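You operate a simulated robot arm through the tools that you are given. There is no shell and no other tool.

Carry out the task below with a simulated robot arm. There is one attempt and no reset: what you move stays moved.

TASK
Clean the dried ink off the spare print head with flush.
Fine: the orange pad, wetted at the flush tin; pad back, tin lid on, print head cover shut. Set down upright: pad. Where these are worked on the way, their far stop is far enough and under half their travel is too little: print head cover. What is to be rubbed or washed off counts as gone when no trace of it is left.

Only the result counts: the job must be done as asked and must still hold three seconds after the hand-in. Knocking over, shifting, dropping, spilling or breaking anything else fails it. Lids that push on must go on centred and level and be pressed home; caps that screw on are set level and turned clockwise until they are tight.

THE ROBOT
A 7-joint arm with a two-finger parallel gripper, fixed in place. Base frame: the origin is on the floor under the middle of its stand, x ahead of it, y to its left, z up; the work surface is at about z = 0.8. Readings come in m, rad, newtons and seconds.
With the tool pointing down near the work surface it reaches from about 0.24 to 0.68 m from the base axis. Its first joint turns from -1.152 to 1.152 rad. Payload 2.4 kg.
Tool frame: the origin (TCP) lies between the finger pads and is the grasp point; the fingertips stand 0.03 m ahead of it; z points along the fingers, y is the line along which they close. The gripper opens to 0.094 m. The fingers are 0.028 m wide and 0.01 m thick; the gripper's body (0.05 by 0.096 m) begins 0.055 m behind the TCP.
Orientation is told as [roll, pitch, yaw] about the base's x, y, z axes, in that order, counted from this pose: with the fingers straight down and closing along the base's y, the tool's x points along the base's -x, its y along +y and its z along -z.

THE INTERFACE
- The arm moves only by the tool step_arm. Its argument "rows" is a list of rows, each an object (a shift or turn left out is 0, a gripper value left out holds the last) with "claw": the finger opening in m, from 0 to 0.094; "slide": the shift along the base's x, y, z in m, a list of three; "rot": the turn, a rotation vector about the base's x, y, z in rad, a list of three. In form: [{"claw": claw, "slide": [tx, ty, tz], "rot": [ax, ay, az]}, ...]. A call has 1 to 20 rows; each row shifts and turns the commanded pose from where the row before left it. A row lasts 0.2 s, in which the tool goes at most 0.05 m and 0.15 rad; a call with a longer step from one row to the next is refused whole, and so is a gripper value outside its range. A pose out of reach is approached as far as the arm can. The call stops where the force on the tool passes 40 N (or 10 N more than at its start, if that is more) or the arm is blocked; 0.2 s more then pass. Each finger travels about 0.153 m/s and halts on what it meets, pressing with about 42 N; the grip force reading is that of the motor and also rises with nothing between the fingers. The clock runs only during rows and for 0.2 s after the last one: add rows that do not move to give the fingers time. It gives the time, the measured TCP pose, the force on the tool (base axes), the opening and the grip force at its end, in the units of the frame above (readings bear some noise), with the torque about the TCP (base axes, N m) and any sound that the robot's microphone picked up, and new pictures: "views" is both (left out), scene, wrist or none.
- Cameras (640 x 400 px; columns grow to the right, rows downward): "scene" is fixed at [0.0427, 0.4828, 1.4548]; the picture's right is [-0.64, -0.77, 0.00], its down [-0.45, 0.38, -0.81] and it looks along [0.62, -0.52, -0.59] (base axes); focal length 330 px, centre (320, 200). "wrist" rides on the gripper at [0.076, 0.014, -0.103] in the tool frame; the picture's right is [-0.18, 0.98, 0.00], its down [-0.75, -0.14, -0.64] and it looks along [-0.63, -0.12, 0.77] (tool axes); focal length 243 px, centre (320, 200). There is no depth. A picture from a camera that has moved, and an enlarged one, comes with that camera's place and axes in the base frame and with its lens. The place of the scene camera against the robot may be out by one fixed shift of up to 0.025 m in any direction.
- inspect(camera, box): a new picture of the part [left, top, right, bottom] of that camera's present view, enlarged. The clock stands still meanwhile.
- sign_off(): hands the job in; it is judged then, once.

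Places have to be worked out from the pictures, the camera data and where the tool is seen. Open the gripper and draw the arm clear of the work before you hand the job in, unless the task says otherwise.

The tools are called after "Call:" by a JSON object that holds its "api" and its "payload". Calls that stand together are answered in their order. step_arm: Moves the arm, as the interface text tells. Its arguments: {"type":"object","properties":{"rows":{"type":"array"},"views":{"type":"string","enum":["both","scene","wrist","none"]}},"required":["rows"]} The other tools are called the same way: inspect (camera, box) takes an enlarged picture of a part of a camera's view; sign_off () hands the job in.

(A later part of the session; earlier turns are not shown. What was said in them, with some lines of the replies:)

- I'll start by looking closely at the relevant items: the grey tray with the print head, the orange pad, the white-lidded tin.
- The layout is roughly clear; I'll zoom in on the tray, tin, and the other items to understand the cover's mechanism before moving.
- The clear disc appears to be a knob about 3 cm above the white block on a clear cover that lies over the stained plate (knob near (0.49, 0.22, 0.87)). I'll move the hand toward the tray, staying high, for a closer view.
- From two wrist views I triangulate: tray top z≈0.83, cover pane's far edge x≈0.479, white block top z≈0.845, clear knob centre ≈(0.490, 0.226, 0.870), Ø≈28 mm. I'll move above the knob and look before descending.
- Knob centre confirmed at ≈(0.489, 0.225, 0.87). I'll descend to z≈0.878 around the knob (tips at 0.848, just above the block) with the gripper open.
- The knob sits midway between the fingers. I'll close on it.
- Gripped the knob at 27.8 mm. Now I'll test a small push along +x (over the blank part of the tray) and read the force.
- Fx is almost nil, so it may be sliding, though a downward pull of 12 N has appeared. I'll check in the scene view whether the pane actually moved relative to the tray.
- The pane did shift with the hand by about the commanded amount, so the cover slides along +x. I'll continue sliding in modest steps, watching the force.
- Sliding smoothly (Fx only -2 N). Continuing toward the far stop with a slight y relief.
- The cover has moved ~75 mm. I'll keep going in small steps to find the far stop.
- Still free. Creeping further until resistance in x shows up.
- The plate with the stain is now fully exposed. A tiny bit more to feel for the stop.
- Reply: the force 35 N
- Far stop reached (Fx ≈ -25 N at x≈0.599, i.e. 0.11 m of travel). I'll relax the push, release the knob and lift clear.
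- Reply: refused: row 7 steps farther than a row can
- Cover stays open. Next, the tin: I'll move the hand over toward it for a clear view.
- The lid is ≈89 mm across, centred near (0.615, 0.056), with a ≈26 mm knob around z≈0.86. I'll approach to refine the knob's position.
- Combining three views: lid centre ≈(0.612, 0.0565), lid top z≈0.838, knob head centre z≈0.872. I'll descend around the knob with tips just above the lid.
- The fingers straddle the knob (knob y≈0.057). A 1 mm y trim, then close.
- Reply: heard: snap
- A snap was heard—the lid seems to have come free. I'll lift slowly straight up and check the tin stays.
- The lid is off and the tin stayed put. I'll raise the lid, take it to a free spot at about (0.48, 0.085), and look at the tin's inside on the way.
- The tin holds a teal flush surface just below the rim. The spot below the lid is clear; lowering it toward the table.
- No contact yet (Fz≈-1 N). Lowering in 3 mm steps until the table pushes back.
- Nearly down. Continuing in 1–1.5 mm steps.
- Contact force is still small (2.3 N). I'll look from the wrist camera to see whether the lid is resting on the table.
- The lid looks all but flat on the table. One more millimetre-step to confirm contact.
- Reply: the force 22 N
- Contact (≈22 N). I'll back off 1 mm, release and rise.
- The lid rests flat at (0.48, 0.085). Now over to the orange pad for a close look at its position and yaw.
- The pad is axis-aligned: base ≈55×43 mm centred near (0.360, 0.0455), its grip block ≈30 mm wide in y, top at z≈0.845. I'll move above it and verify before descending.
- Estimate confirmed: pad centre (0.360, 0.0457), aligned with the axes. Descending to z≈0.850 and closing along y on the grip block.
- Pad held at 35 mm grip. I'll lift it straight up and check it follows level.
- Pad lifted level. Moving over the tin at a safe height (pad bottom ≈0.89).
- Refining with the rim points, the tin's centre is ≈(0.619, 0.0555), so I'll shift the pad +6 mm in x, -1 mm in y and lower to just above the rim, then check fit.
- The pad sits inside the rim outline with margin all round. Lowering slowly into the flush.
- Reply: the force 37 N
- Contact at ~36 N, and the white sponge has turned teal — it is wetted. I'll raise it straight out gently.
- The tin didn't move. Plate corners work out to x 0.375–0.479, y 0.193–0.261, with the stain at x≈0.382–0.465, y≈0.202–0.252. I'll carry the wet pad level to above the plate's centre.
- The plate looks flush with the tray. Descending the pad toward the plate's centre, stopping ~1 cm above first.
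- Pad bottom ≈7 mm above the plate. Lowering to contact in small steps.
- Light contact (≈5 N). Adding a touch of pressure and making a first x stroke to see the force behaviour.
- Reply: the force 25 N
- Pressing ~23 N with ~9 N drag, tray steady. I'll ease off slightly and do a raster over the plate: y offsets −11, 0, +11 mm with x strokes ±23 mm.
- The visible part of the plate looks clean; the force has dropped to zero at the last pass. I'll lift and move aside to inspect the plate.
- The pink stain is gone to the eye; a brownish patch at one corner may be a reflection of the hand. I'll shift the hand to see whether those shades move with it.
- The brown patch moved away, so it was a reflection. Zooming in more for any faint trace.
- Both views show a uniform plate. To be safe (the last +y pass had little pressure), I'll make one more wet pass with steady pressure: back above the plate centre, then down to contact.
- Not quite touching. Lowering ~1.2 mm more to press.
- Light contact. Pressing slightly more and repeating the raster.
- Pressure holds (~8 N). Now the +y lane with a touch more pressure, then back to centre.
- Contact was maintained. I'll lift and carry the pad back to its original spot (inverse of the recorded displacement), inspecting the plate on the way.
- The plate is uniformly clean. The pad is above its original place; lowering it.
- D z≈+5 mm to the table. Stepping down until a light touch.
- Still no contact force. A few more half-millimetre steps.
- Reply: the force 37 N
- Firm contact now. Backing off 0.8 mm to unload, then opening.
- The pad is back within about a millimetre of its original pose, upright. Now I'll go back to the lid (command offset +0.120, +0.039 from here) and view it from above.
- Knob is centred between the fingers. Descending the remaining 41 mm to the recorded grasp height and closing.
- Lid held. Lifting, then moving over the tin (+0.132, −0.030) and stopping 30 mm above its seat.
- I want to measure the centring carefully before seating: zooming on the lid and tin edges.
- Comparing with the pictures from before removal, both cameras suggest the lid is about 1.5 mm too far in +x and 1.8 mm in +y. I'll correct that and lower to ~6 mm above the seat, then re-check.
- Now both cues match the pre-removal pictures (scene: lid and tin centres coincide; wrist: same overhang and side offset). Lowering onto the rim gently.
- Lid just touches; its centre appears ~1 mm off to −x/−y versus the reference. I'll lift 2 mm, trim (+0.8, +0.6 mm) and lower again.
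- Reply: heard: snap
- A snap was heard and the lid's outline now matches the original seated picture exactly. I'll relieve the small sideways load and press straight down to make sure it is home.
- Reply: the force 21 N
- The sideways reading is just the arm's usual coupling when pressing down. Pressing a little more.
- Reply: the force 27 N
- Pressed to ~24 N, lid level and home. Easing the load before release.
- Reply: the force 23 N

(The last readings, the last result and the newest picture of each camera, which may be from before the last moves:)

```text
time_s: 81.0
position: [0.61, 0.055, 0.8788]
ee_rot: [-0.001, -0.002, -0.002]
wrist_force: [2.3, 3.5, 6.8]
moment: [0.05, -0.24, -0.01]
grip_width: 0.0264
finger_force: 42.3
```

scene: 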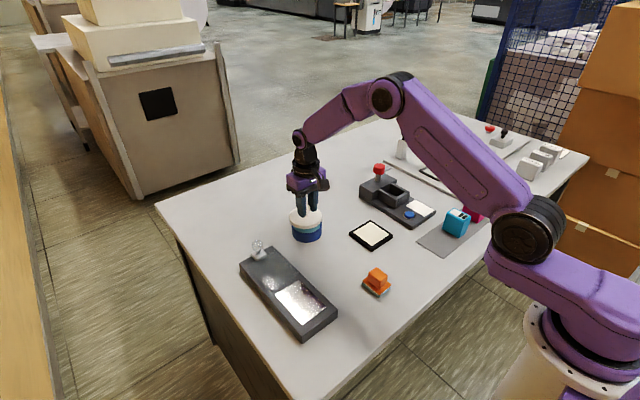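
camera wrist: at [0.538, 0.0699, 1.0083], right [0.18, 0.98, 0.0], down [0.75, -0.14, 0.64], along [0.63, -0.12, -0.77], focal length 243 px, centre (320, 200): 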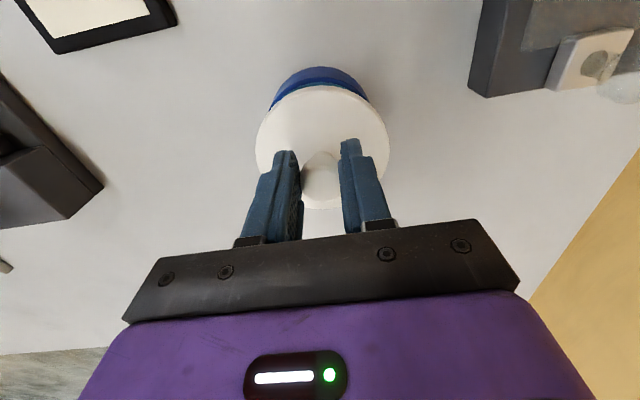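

Loads are small now. Opening and lifting away straight up.

Call:
{"api": "step_arm", "payload": {"rows": [{"claw": 0.034}, {"claw": 0.05}, {"claw": 0.07}, {}, {"slide": [0, 0, 0.02]}, {"slide": [0, 0, 0.04]}, {"slide": [0, 0, 0.04]}, {}]}}

Call:
{"api": "inspect", "payload": {"camera": "scene", "box": [270, 180, 350, 250]}}

Call:
{"api": "inspect", "payload": {"camera": "wrist", "box": [240, 40, 400, 200]}}

```text
time_s: 82.8
position: [0.6082, 0.0559, 0.9803]
ee_rot: [0.001, 0.0, 0.001]
wrist_force: [-0.4, 0.8, 0.0]
moment: [-0.01, 0.02, 0.01]
grip_width: 0.0701
finger_force: 0.0
camera wrist: at [0.533, 0.0705, 1.0823], right [0.18, 0.98, 0.0], down [0.75, -0.14, 0.64], along [0.63, -0.12, -0.77], focal length 243 px, centre (320, 200)
```

scene: 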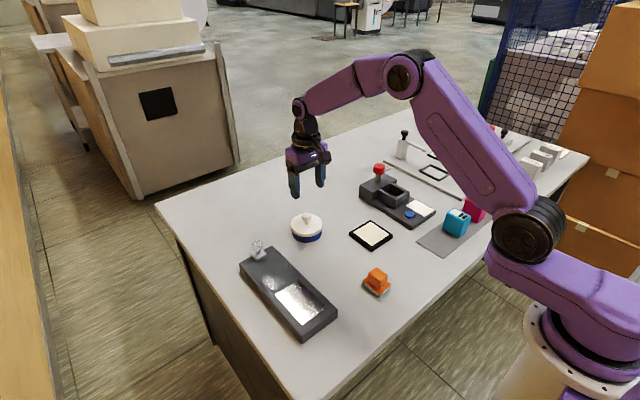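
wrist: 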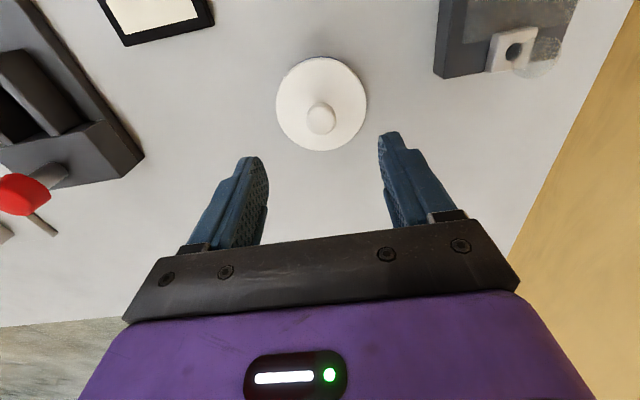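

```text
5.71 times, centred on (310, 215) of scene
camera zoom: at [0.0427, 0.4828, 1.4548], right [-0.64, -0.77, 0.0], down [-0.45, 0.38, -0.81], along [0.62, -0.52, -0.59], focal length 1884 px, centre (377, 114)
```

zoom: 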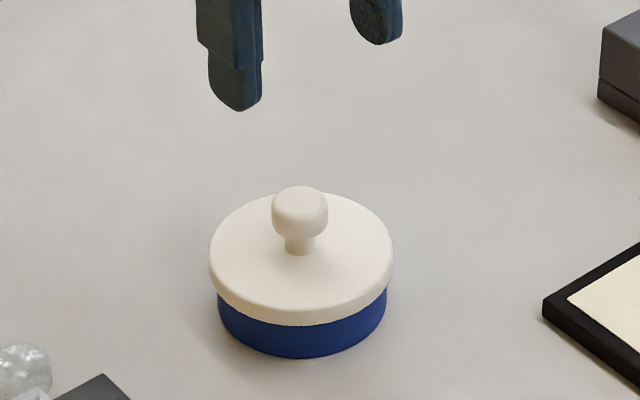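

```text
2.50 times, centred on (320, 120) of wrist
camera zoom: at [0.533, 0.0705, 1.0823], right [0.18, 0.98, 0.0], down [0.75, -0.14, 0.64], along [0.63, -0.12, -0.77], focal length 606 px, centre (320, 400)
```

zoom: 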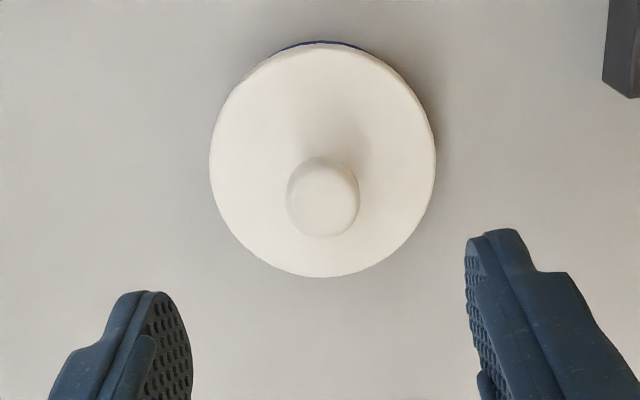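

The lid sits exactly as at the start. Now to the cover knob to shut the cover: moving above ≈(0.599, 0.2257).

Call:
{"api": "step_arm", "payload": {"rows": [{"slide": [-0.003, 0.043, 0]}, {"slide": [-0.003, 0.043, 0]}, {"slide": [-0.003, 0.043, 0]}, {"slide": [-0.002, 0.042, 0]}, {"slide": [0, 0, -0.03]}, {}]}}

Call:
{"api": "inspect", "payload": {"camera": "wrist", "box": [240, 40, 400, 200]}}

```text
time_s: 84.2
position: [0.5999, 0.2254, 0.9474]
ee_rot: [0.0, 0.0, 0.0]
wrist_force: [0.4, 0.4, 0.0]
moment: [-0.01, -0.02, -0.01]
grip_width: 0.0699
finger_force: 0.0
camera wrist: at [0.5239, 0.2398, 1.0512], right [0.18, 0.98, 0.0], down [0.75, -0.14, 0.64], along [0.63, -0.12, -0.77], focal length 243 px, centre (320, 200)
```

scene: 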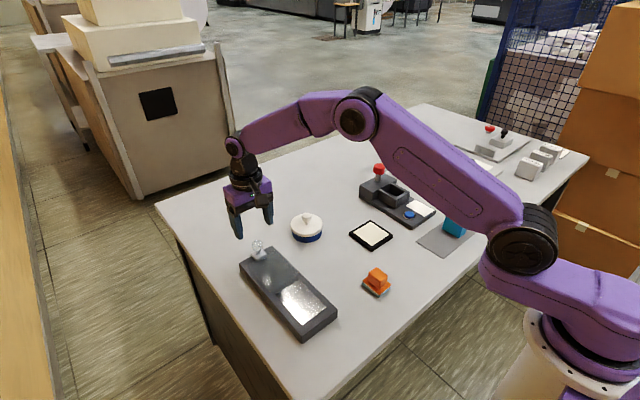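
wrist: 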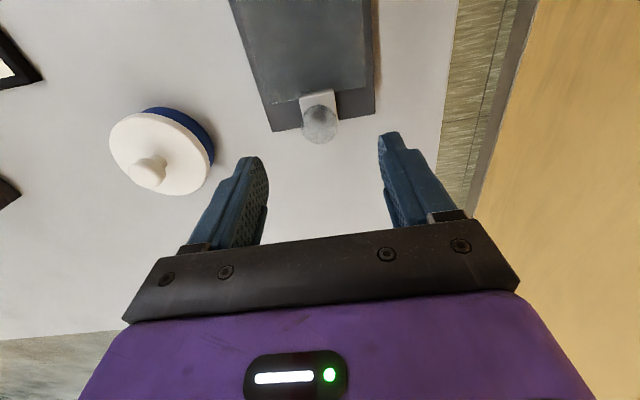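

```text
2.50 times, centred on (320, 120) of wrist
camera zoom: at [0.5239, 0.2398, 1.0512], right [0.18, 0.98, 0.0], down [0.75, -0.14, 0.64], along [0.63, -0.12, -0.77], focal length 606 px, centre (320, 400)
```

zoom: 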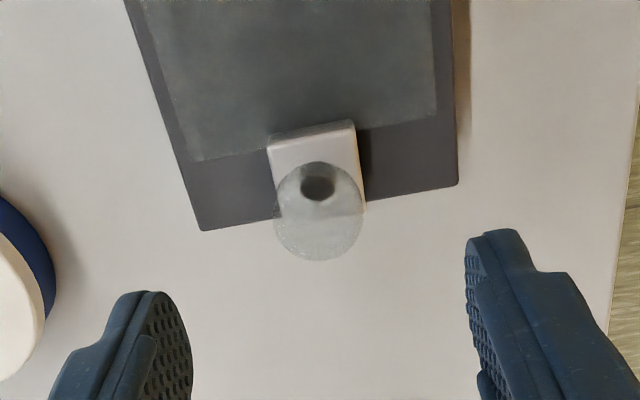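

Knob centre ≈(0.598, 0.225). Descending around it to z≈0.878 and gripping.

Call:
{"api": "step_arm", "payload": {"rows": [{"slide": [-0.0015, 0, -0.03]}, {"slide": [0, 0, -0.03]}, {"slide": [0, 0, -0.0095]}, {}, {"claw": 0.05}, {"claw": 0.034}, {"claw": 0.025}, {"claw": 0.015}, {}]}}

```text
time_s: 86.2
position: [0.5977, 0.224, 0.8787]
ee_rot: [-0.001, 0.0, -0.003]
wrist_force: [-0.4, -2.2, -0.9]
moment: [0.24, -0.03, -0.01]
grip_width: 0.0276
finger_force: 45.2
camera wrist: at [0.5224, 0.2395, 0.9811], right [0.19, 0.98, 0.0], down [0.75, -0.14, 0.64], along [0.63, -0.12, -0.77], focal length 243 px, centre (320, 200)
```

scene: 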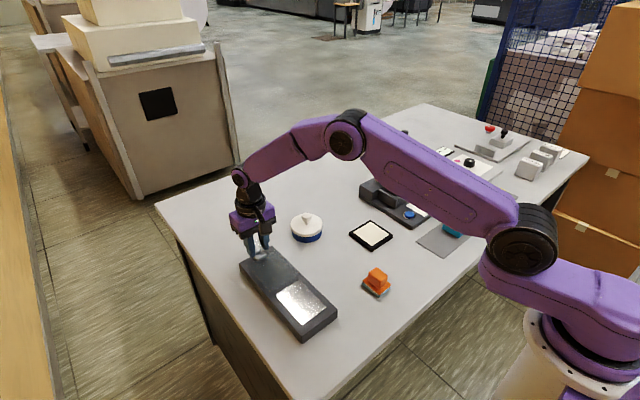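
wrist: 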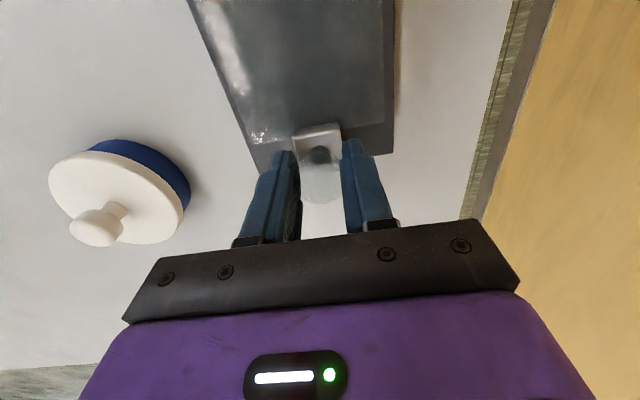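

Knob gripped (27.6 mm). Sliding the cover back along −x.

Call:
{"api": "step_arm", "payload": {"rows": [{"slide": [-0.005, 0, 0]}, {"slide": [-0.01, 0, 0]}, {"slide": [-0.01, 0, 0]}, {"slide": [-0.01, 0, 0]}, {}], "views": "none"}}

```text
time_s: 87.4
position: [0.5611, 0.2251, 0.8794]
ee_rot: [-0.002, 0.0, -0.002]
wrist_force: [2.3, -8.6, -9.9]
moment: [0.22, -1.25, -0.02]
grip_width: 0.0279
finger_force: 45.0
```

Call:
{"api": "step_arm", "payload": {"rows": [{"slide": [-0.01, -0.0004, -0.0005]}, {"slide": [-0.01, 0, 0]}, {"slide": [-0.01, 0, 0]}, {"slide": [-0.01, 0, 0]}, {}], "views": "none"}}

```text
time_s: 88.6
position: [0.5227, 0.2251, 0.8789]
ee_rot: [-0.001, -0.001, -0.002]
wrist_force: [0.9, -14.4, 13.8]
moment: [0.05, 1.18, 0.04]
grip_width: 0.0277
finger_force: 45.2
```

Sliding freely in x; trimming y by −0.6 mm and z by +0.3 mm to relieve side load, and continuing.

Call:
{"api": "step_arm", "payload": {"rows": [{"slide": [-0.008, -0.0006, 0.0003]}, {"slide": [-0.008, 0, 0]}, {"slide": [-0.006, 0, 0]}, {"slide": [-0.004, 0, 0]}, {}], "views": "both"}}

```text
time_s: 89.8
position: [0.4982, 0.2248, 0.8777]
ee_rot: [-0.001, 0.001, 0.003]
wrist_force: [1.7, 0.0, -8.7]
moment: [-0.12, -1.26, -0.06]
grip_width: 0.028
finger_force: 44.9
camera wrist: at [0.4206, 0.2392, 0.981], right [0.18, 0.98, 0.0], down [0.75, -0.14, 0.64], along [0.63, -0.12, -0.77], focal length 243 px, centre (320, 200)
```

scene: 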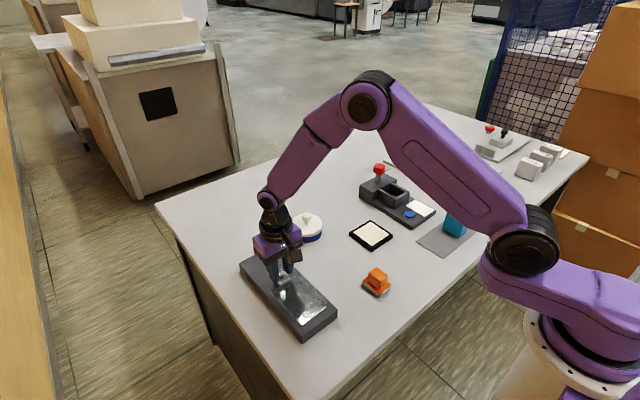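
wrist: 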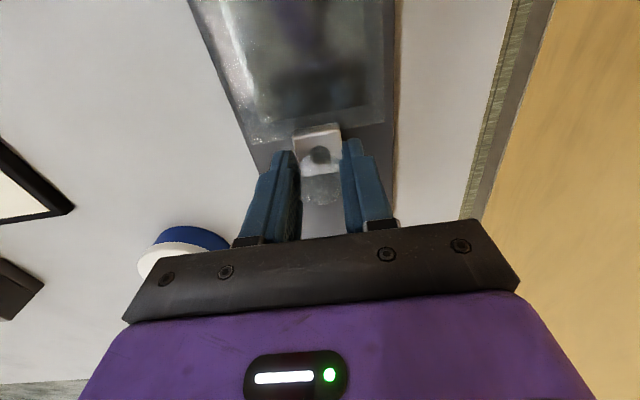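

About 9 mm left to the shut stop. Creeping until Fx shows the stop.

Call:
{"api": "step_arm", "payload": {"rows": [{"slide": [-0.003, 0, -0.0002]}, {"slide": [-0.003, 0, 0]}, {}], "views": "none"}}

```text
time_s: 90.6
position: [0.4899, 0.2252, 0.8783]
ee_rot: [-0.003, 0.0, -0.002]
wrist_force: [1.9, -2.6, -5.9]
moment: [0.19, -0.66, 0.28]
grip_width: 0.0274
finger_force: 45.1
```

Call:
{"api": "step_arm", "payload": {"rows": [{"slide": [-0.002, 0, 0]}, {"slide": [-0.0015, 0, 0]}, {}], "views": "none"}}

```text
time_s: 91.4
position: [0.4882, 0.226, 0.879]
ee_rot: [-0.001, 0.0, -0.002]
wrist_force: [12.8, 1.1, -16.2]
moment: [-0.24, 0.58, -0.08]
grip_width: 0.0277
finger_force: 45.4
```

Fx +13 N — at the shut stop. One more small push to be sure, then ease off and release.

Call:
{"api": "step_arm", "payload": {"rows": [{"slide": [-0.001, 0, -0.0005]}, {}], "views": "none"}}

```text
time_s: 92.0
position: [0.488, 0.2249, 0.8778]
ee_rot: [-0.001, -0.002, -0.001]
wrist_force: [17.8, 0.1, -15.9]
moment: [-0.28, 0.55, -0.08]
grip_width: 0.0277
finger_force: 45.1
```

At the stop. Releasing the knob and lifting clear.

Call:
{"api": "step_arm", "payload": {"rows": [{"slide": [0.0003, 0, -0.0005]}, {}, {"claw": 0.036}, {"claw": 0.055}, {"claw": 0.075}, {}, {"slide": [0, 0, 0.02]}, {"slide": [0, 0, 0.04]}, {"slide": [0, 0, 0.04]}, {}]}}

Call:
{"api": "inspect", "payload": {"camera": "scene", "box": [230, 220, 350, 345]}}

```text
time_s: 94.2
position: [0.4862, 0.2259, 0.979]
ee_rot: [0.001, 0.0, -0.001]
wrist_force: [0.6, -0.1, -0.1]
moment: [0.0, -0.01, -0.01]
grip_width: 0.0751
finger_force: 0.1
camera wrist: at [0.4105, 0.2405, 1.0806], right [0.18, 0.98, 0.0], down [0.75, -0.14, 0.64], along [0.63, -0.12, -0.77], focal length 243 px, centre (320, 200)
```

scene: 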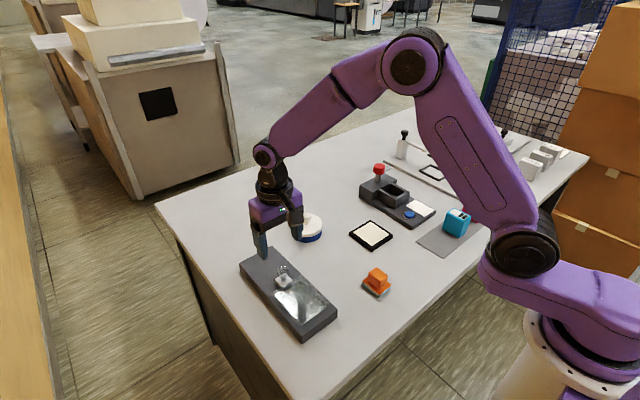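
wrist: 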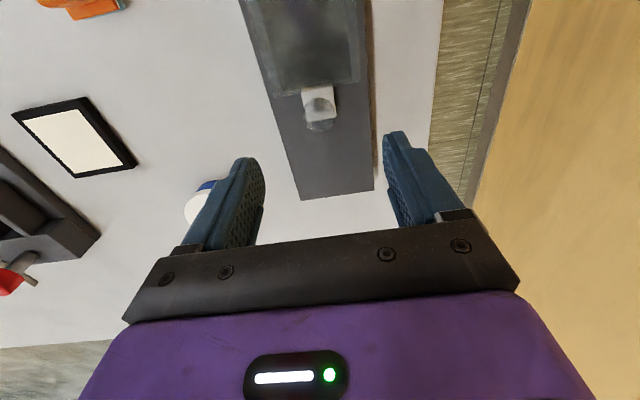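

```text
3.20 times, centred on (290, 282) of scene
camera zoom: at [0.0427, 0.4828, 1.4548], right [-0.64, -0.77, 0.0], down [-0.45, 0.38, -0.81], along [0.62, -0.52, -0.59], focal length 1055 px, centre (416, -64)
```

zoom: 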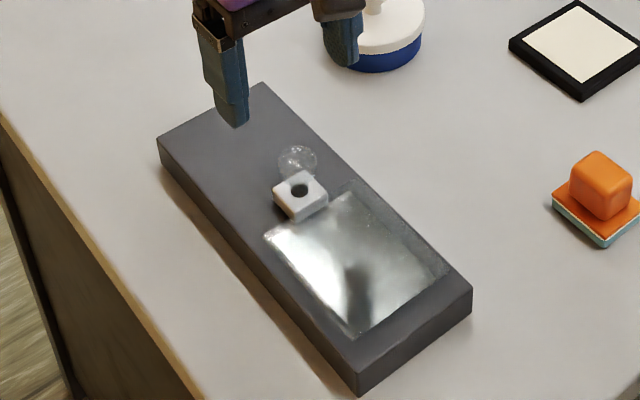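

Cover is back where it started. I'll withdraw the arm to a clear pose and inspect everything, including the dark shade seen through the cover (likely a reflection).

Call:
{"api": "step_arm", "payload": {"rows": [{"slide": [0, -0.01, 0.04]}, {"slide": [-0.01, -0.03, 0.03]}, {"slide": [-0.01, -0.04, 0.02]}, {"slide": [-0.01, -0.04, 0.02]}, {"slide": [-0.01, -0.04, 0.02]}, {"slide": [-0.01, -0.04, 0.01]}, {"slide": [-0.01, -0.04, 0]}, {"slide": [0, -0.04, 0]}, {}]}}

Call:
{"api": "inspect", "payload": {"camera": "scene", "box": [230, 240, 350, 345]}}

Call:
{"api": "inspect", "payload": {"camera": "wrist", "box": [340, 0, 580, 200]}}

Call:
{"api": "inspect", "payload": {"camera": "scene", "box": [280, 200, 400, 300]}}

```text
time_s: 96.2
position: [0.4257, -0.0543, 1.1164]
ee_rot: [-0.001, 0.0, 0.001]
wrist_force: [-0.3, 0.0, -0.1]
moment: [0.02, 0.0, 0.0]
grip_width: 0.075
finger_force: 0.1
camera wrist: at [0.3495, -0.0408, 1.2193], right [0.18, 0.98, 0.0], down [0.75, -0.14, 0.64], along [0.63, -0.12, -0.77], focal length 243 px, centre (320, 200)
```

scene: 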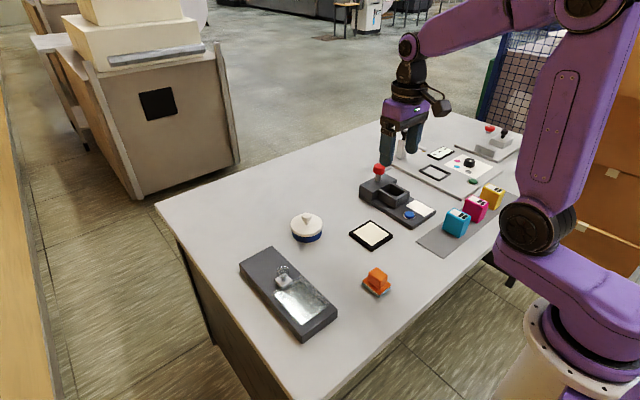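
wrist: 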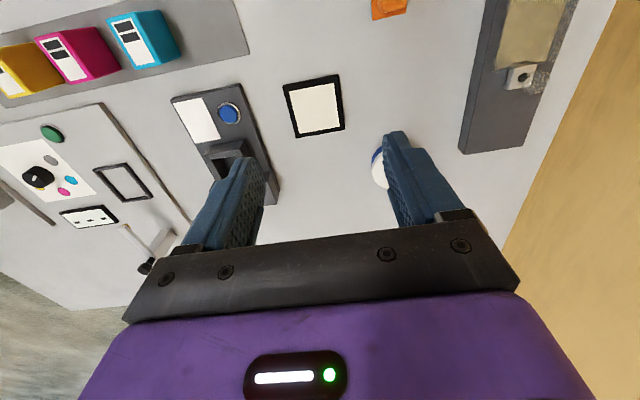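

```text
3.81 times, centred on (290, 292) of scene
camera zoom: at [0.0427, 0.4828, 1.4548], right [-0.64, -0.77, 0.0], down [-0.45, 0.38, -0.81], along [0.62, -0.52, -0.59], focal length 1256 px, centre (434, -152)
```

zoom: 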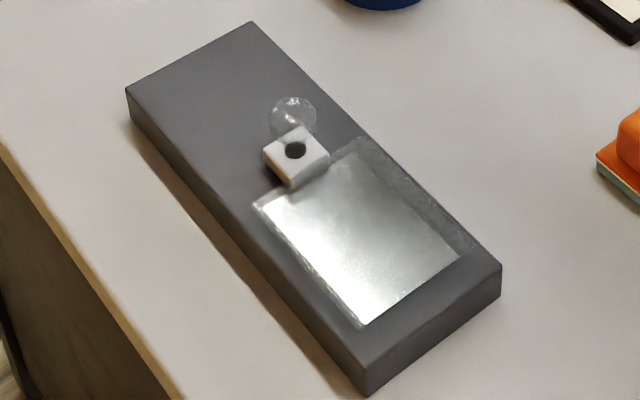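

```text
2.00 times, centred on (460, 100) of wrist
camera zoom: at [0.3495, -0.0408, 1.2193], right [0.18, 0.98, 0.0], down [0.75, -0.14, 0.64], along [0.63, -0.12, -0.77], focal length 485 px, centre (40, 400)
```

zoom: 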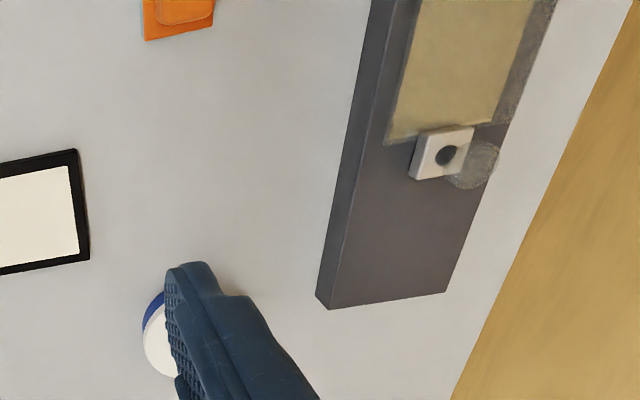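

```text
4.00 times, centred on (340, 250) of scene
camera zoom: at [0.0427, 0.4828, 1.4548], right [-0.64, -0.77, 0.0], down [-0.45, 0.38, -0.81], along [0.62, -0.52, -0.59], focal length 1318 px, centre (240, 0)
```

zoom: 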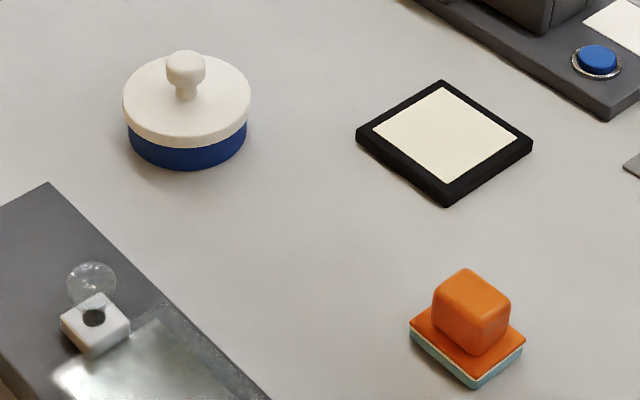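

The plate shows no ink. The cover is shut, the lid is seated as it was at the start, and the pad is upright in its original place. Nothing else has moved, and the arm is clear with the gripper open, so I'm handing in.

Call:
{"api": "sign_off", "payload": {}}

```text
The job is handed in.
```

I cleaned the dried ink off the spare print head and handed the job in. No ink showed in either camera view after the second wipe.

- **Pad:** I wetted the orange pad at the flush tin and wiped the plate twice. It is back upright within about a millimetre of where it started. The sponge is still wet and teal-coloured.
- **Tin lid:** It snapped back on, was pressed home at about 24 N, and matches its starting picture.
- **Print head cover:** I slid it to its far stop for the cleaning, then back to the closed stop.
- **Everything else:** Nothing else looked moved in the final pictures. The gripper is open and the arm is clear of the work.
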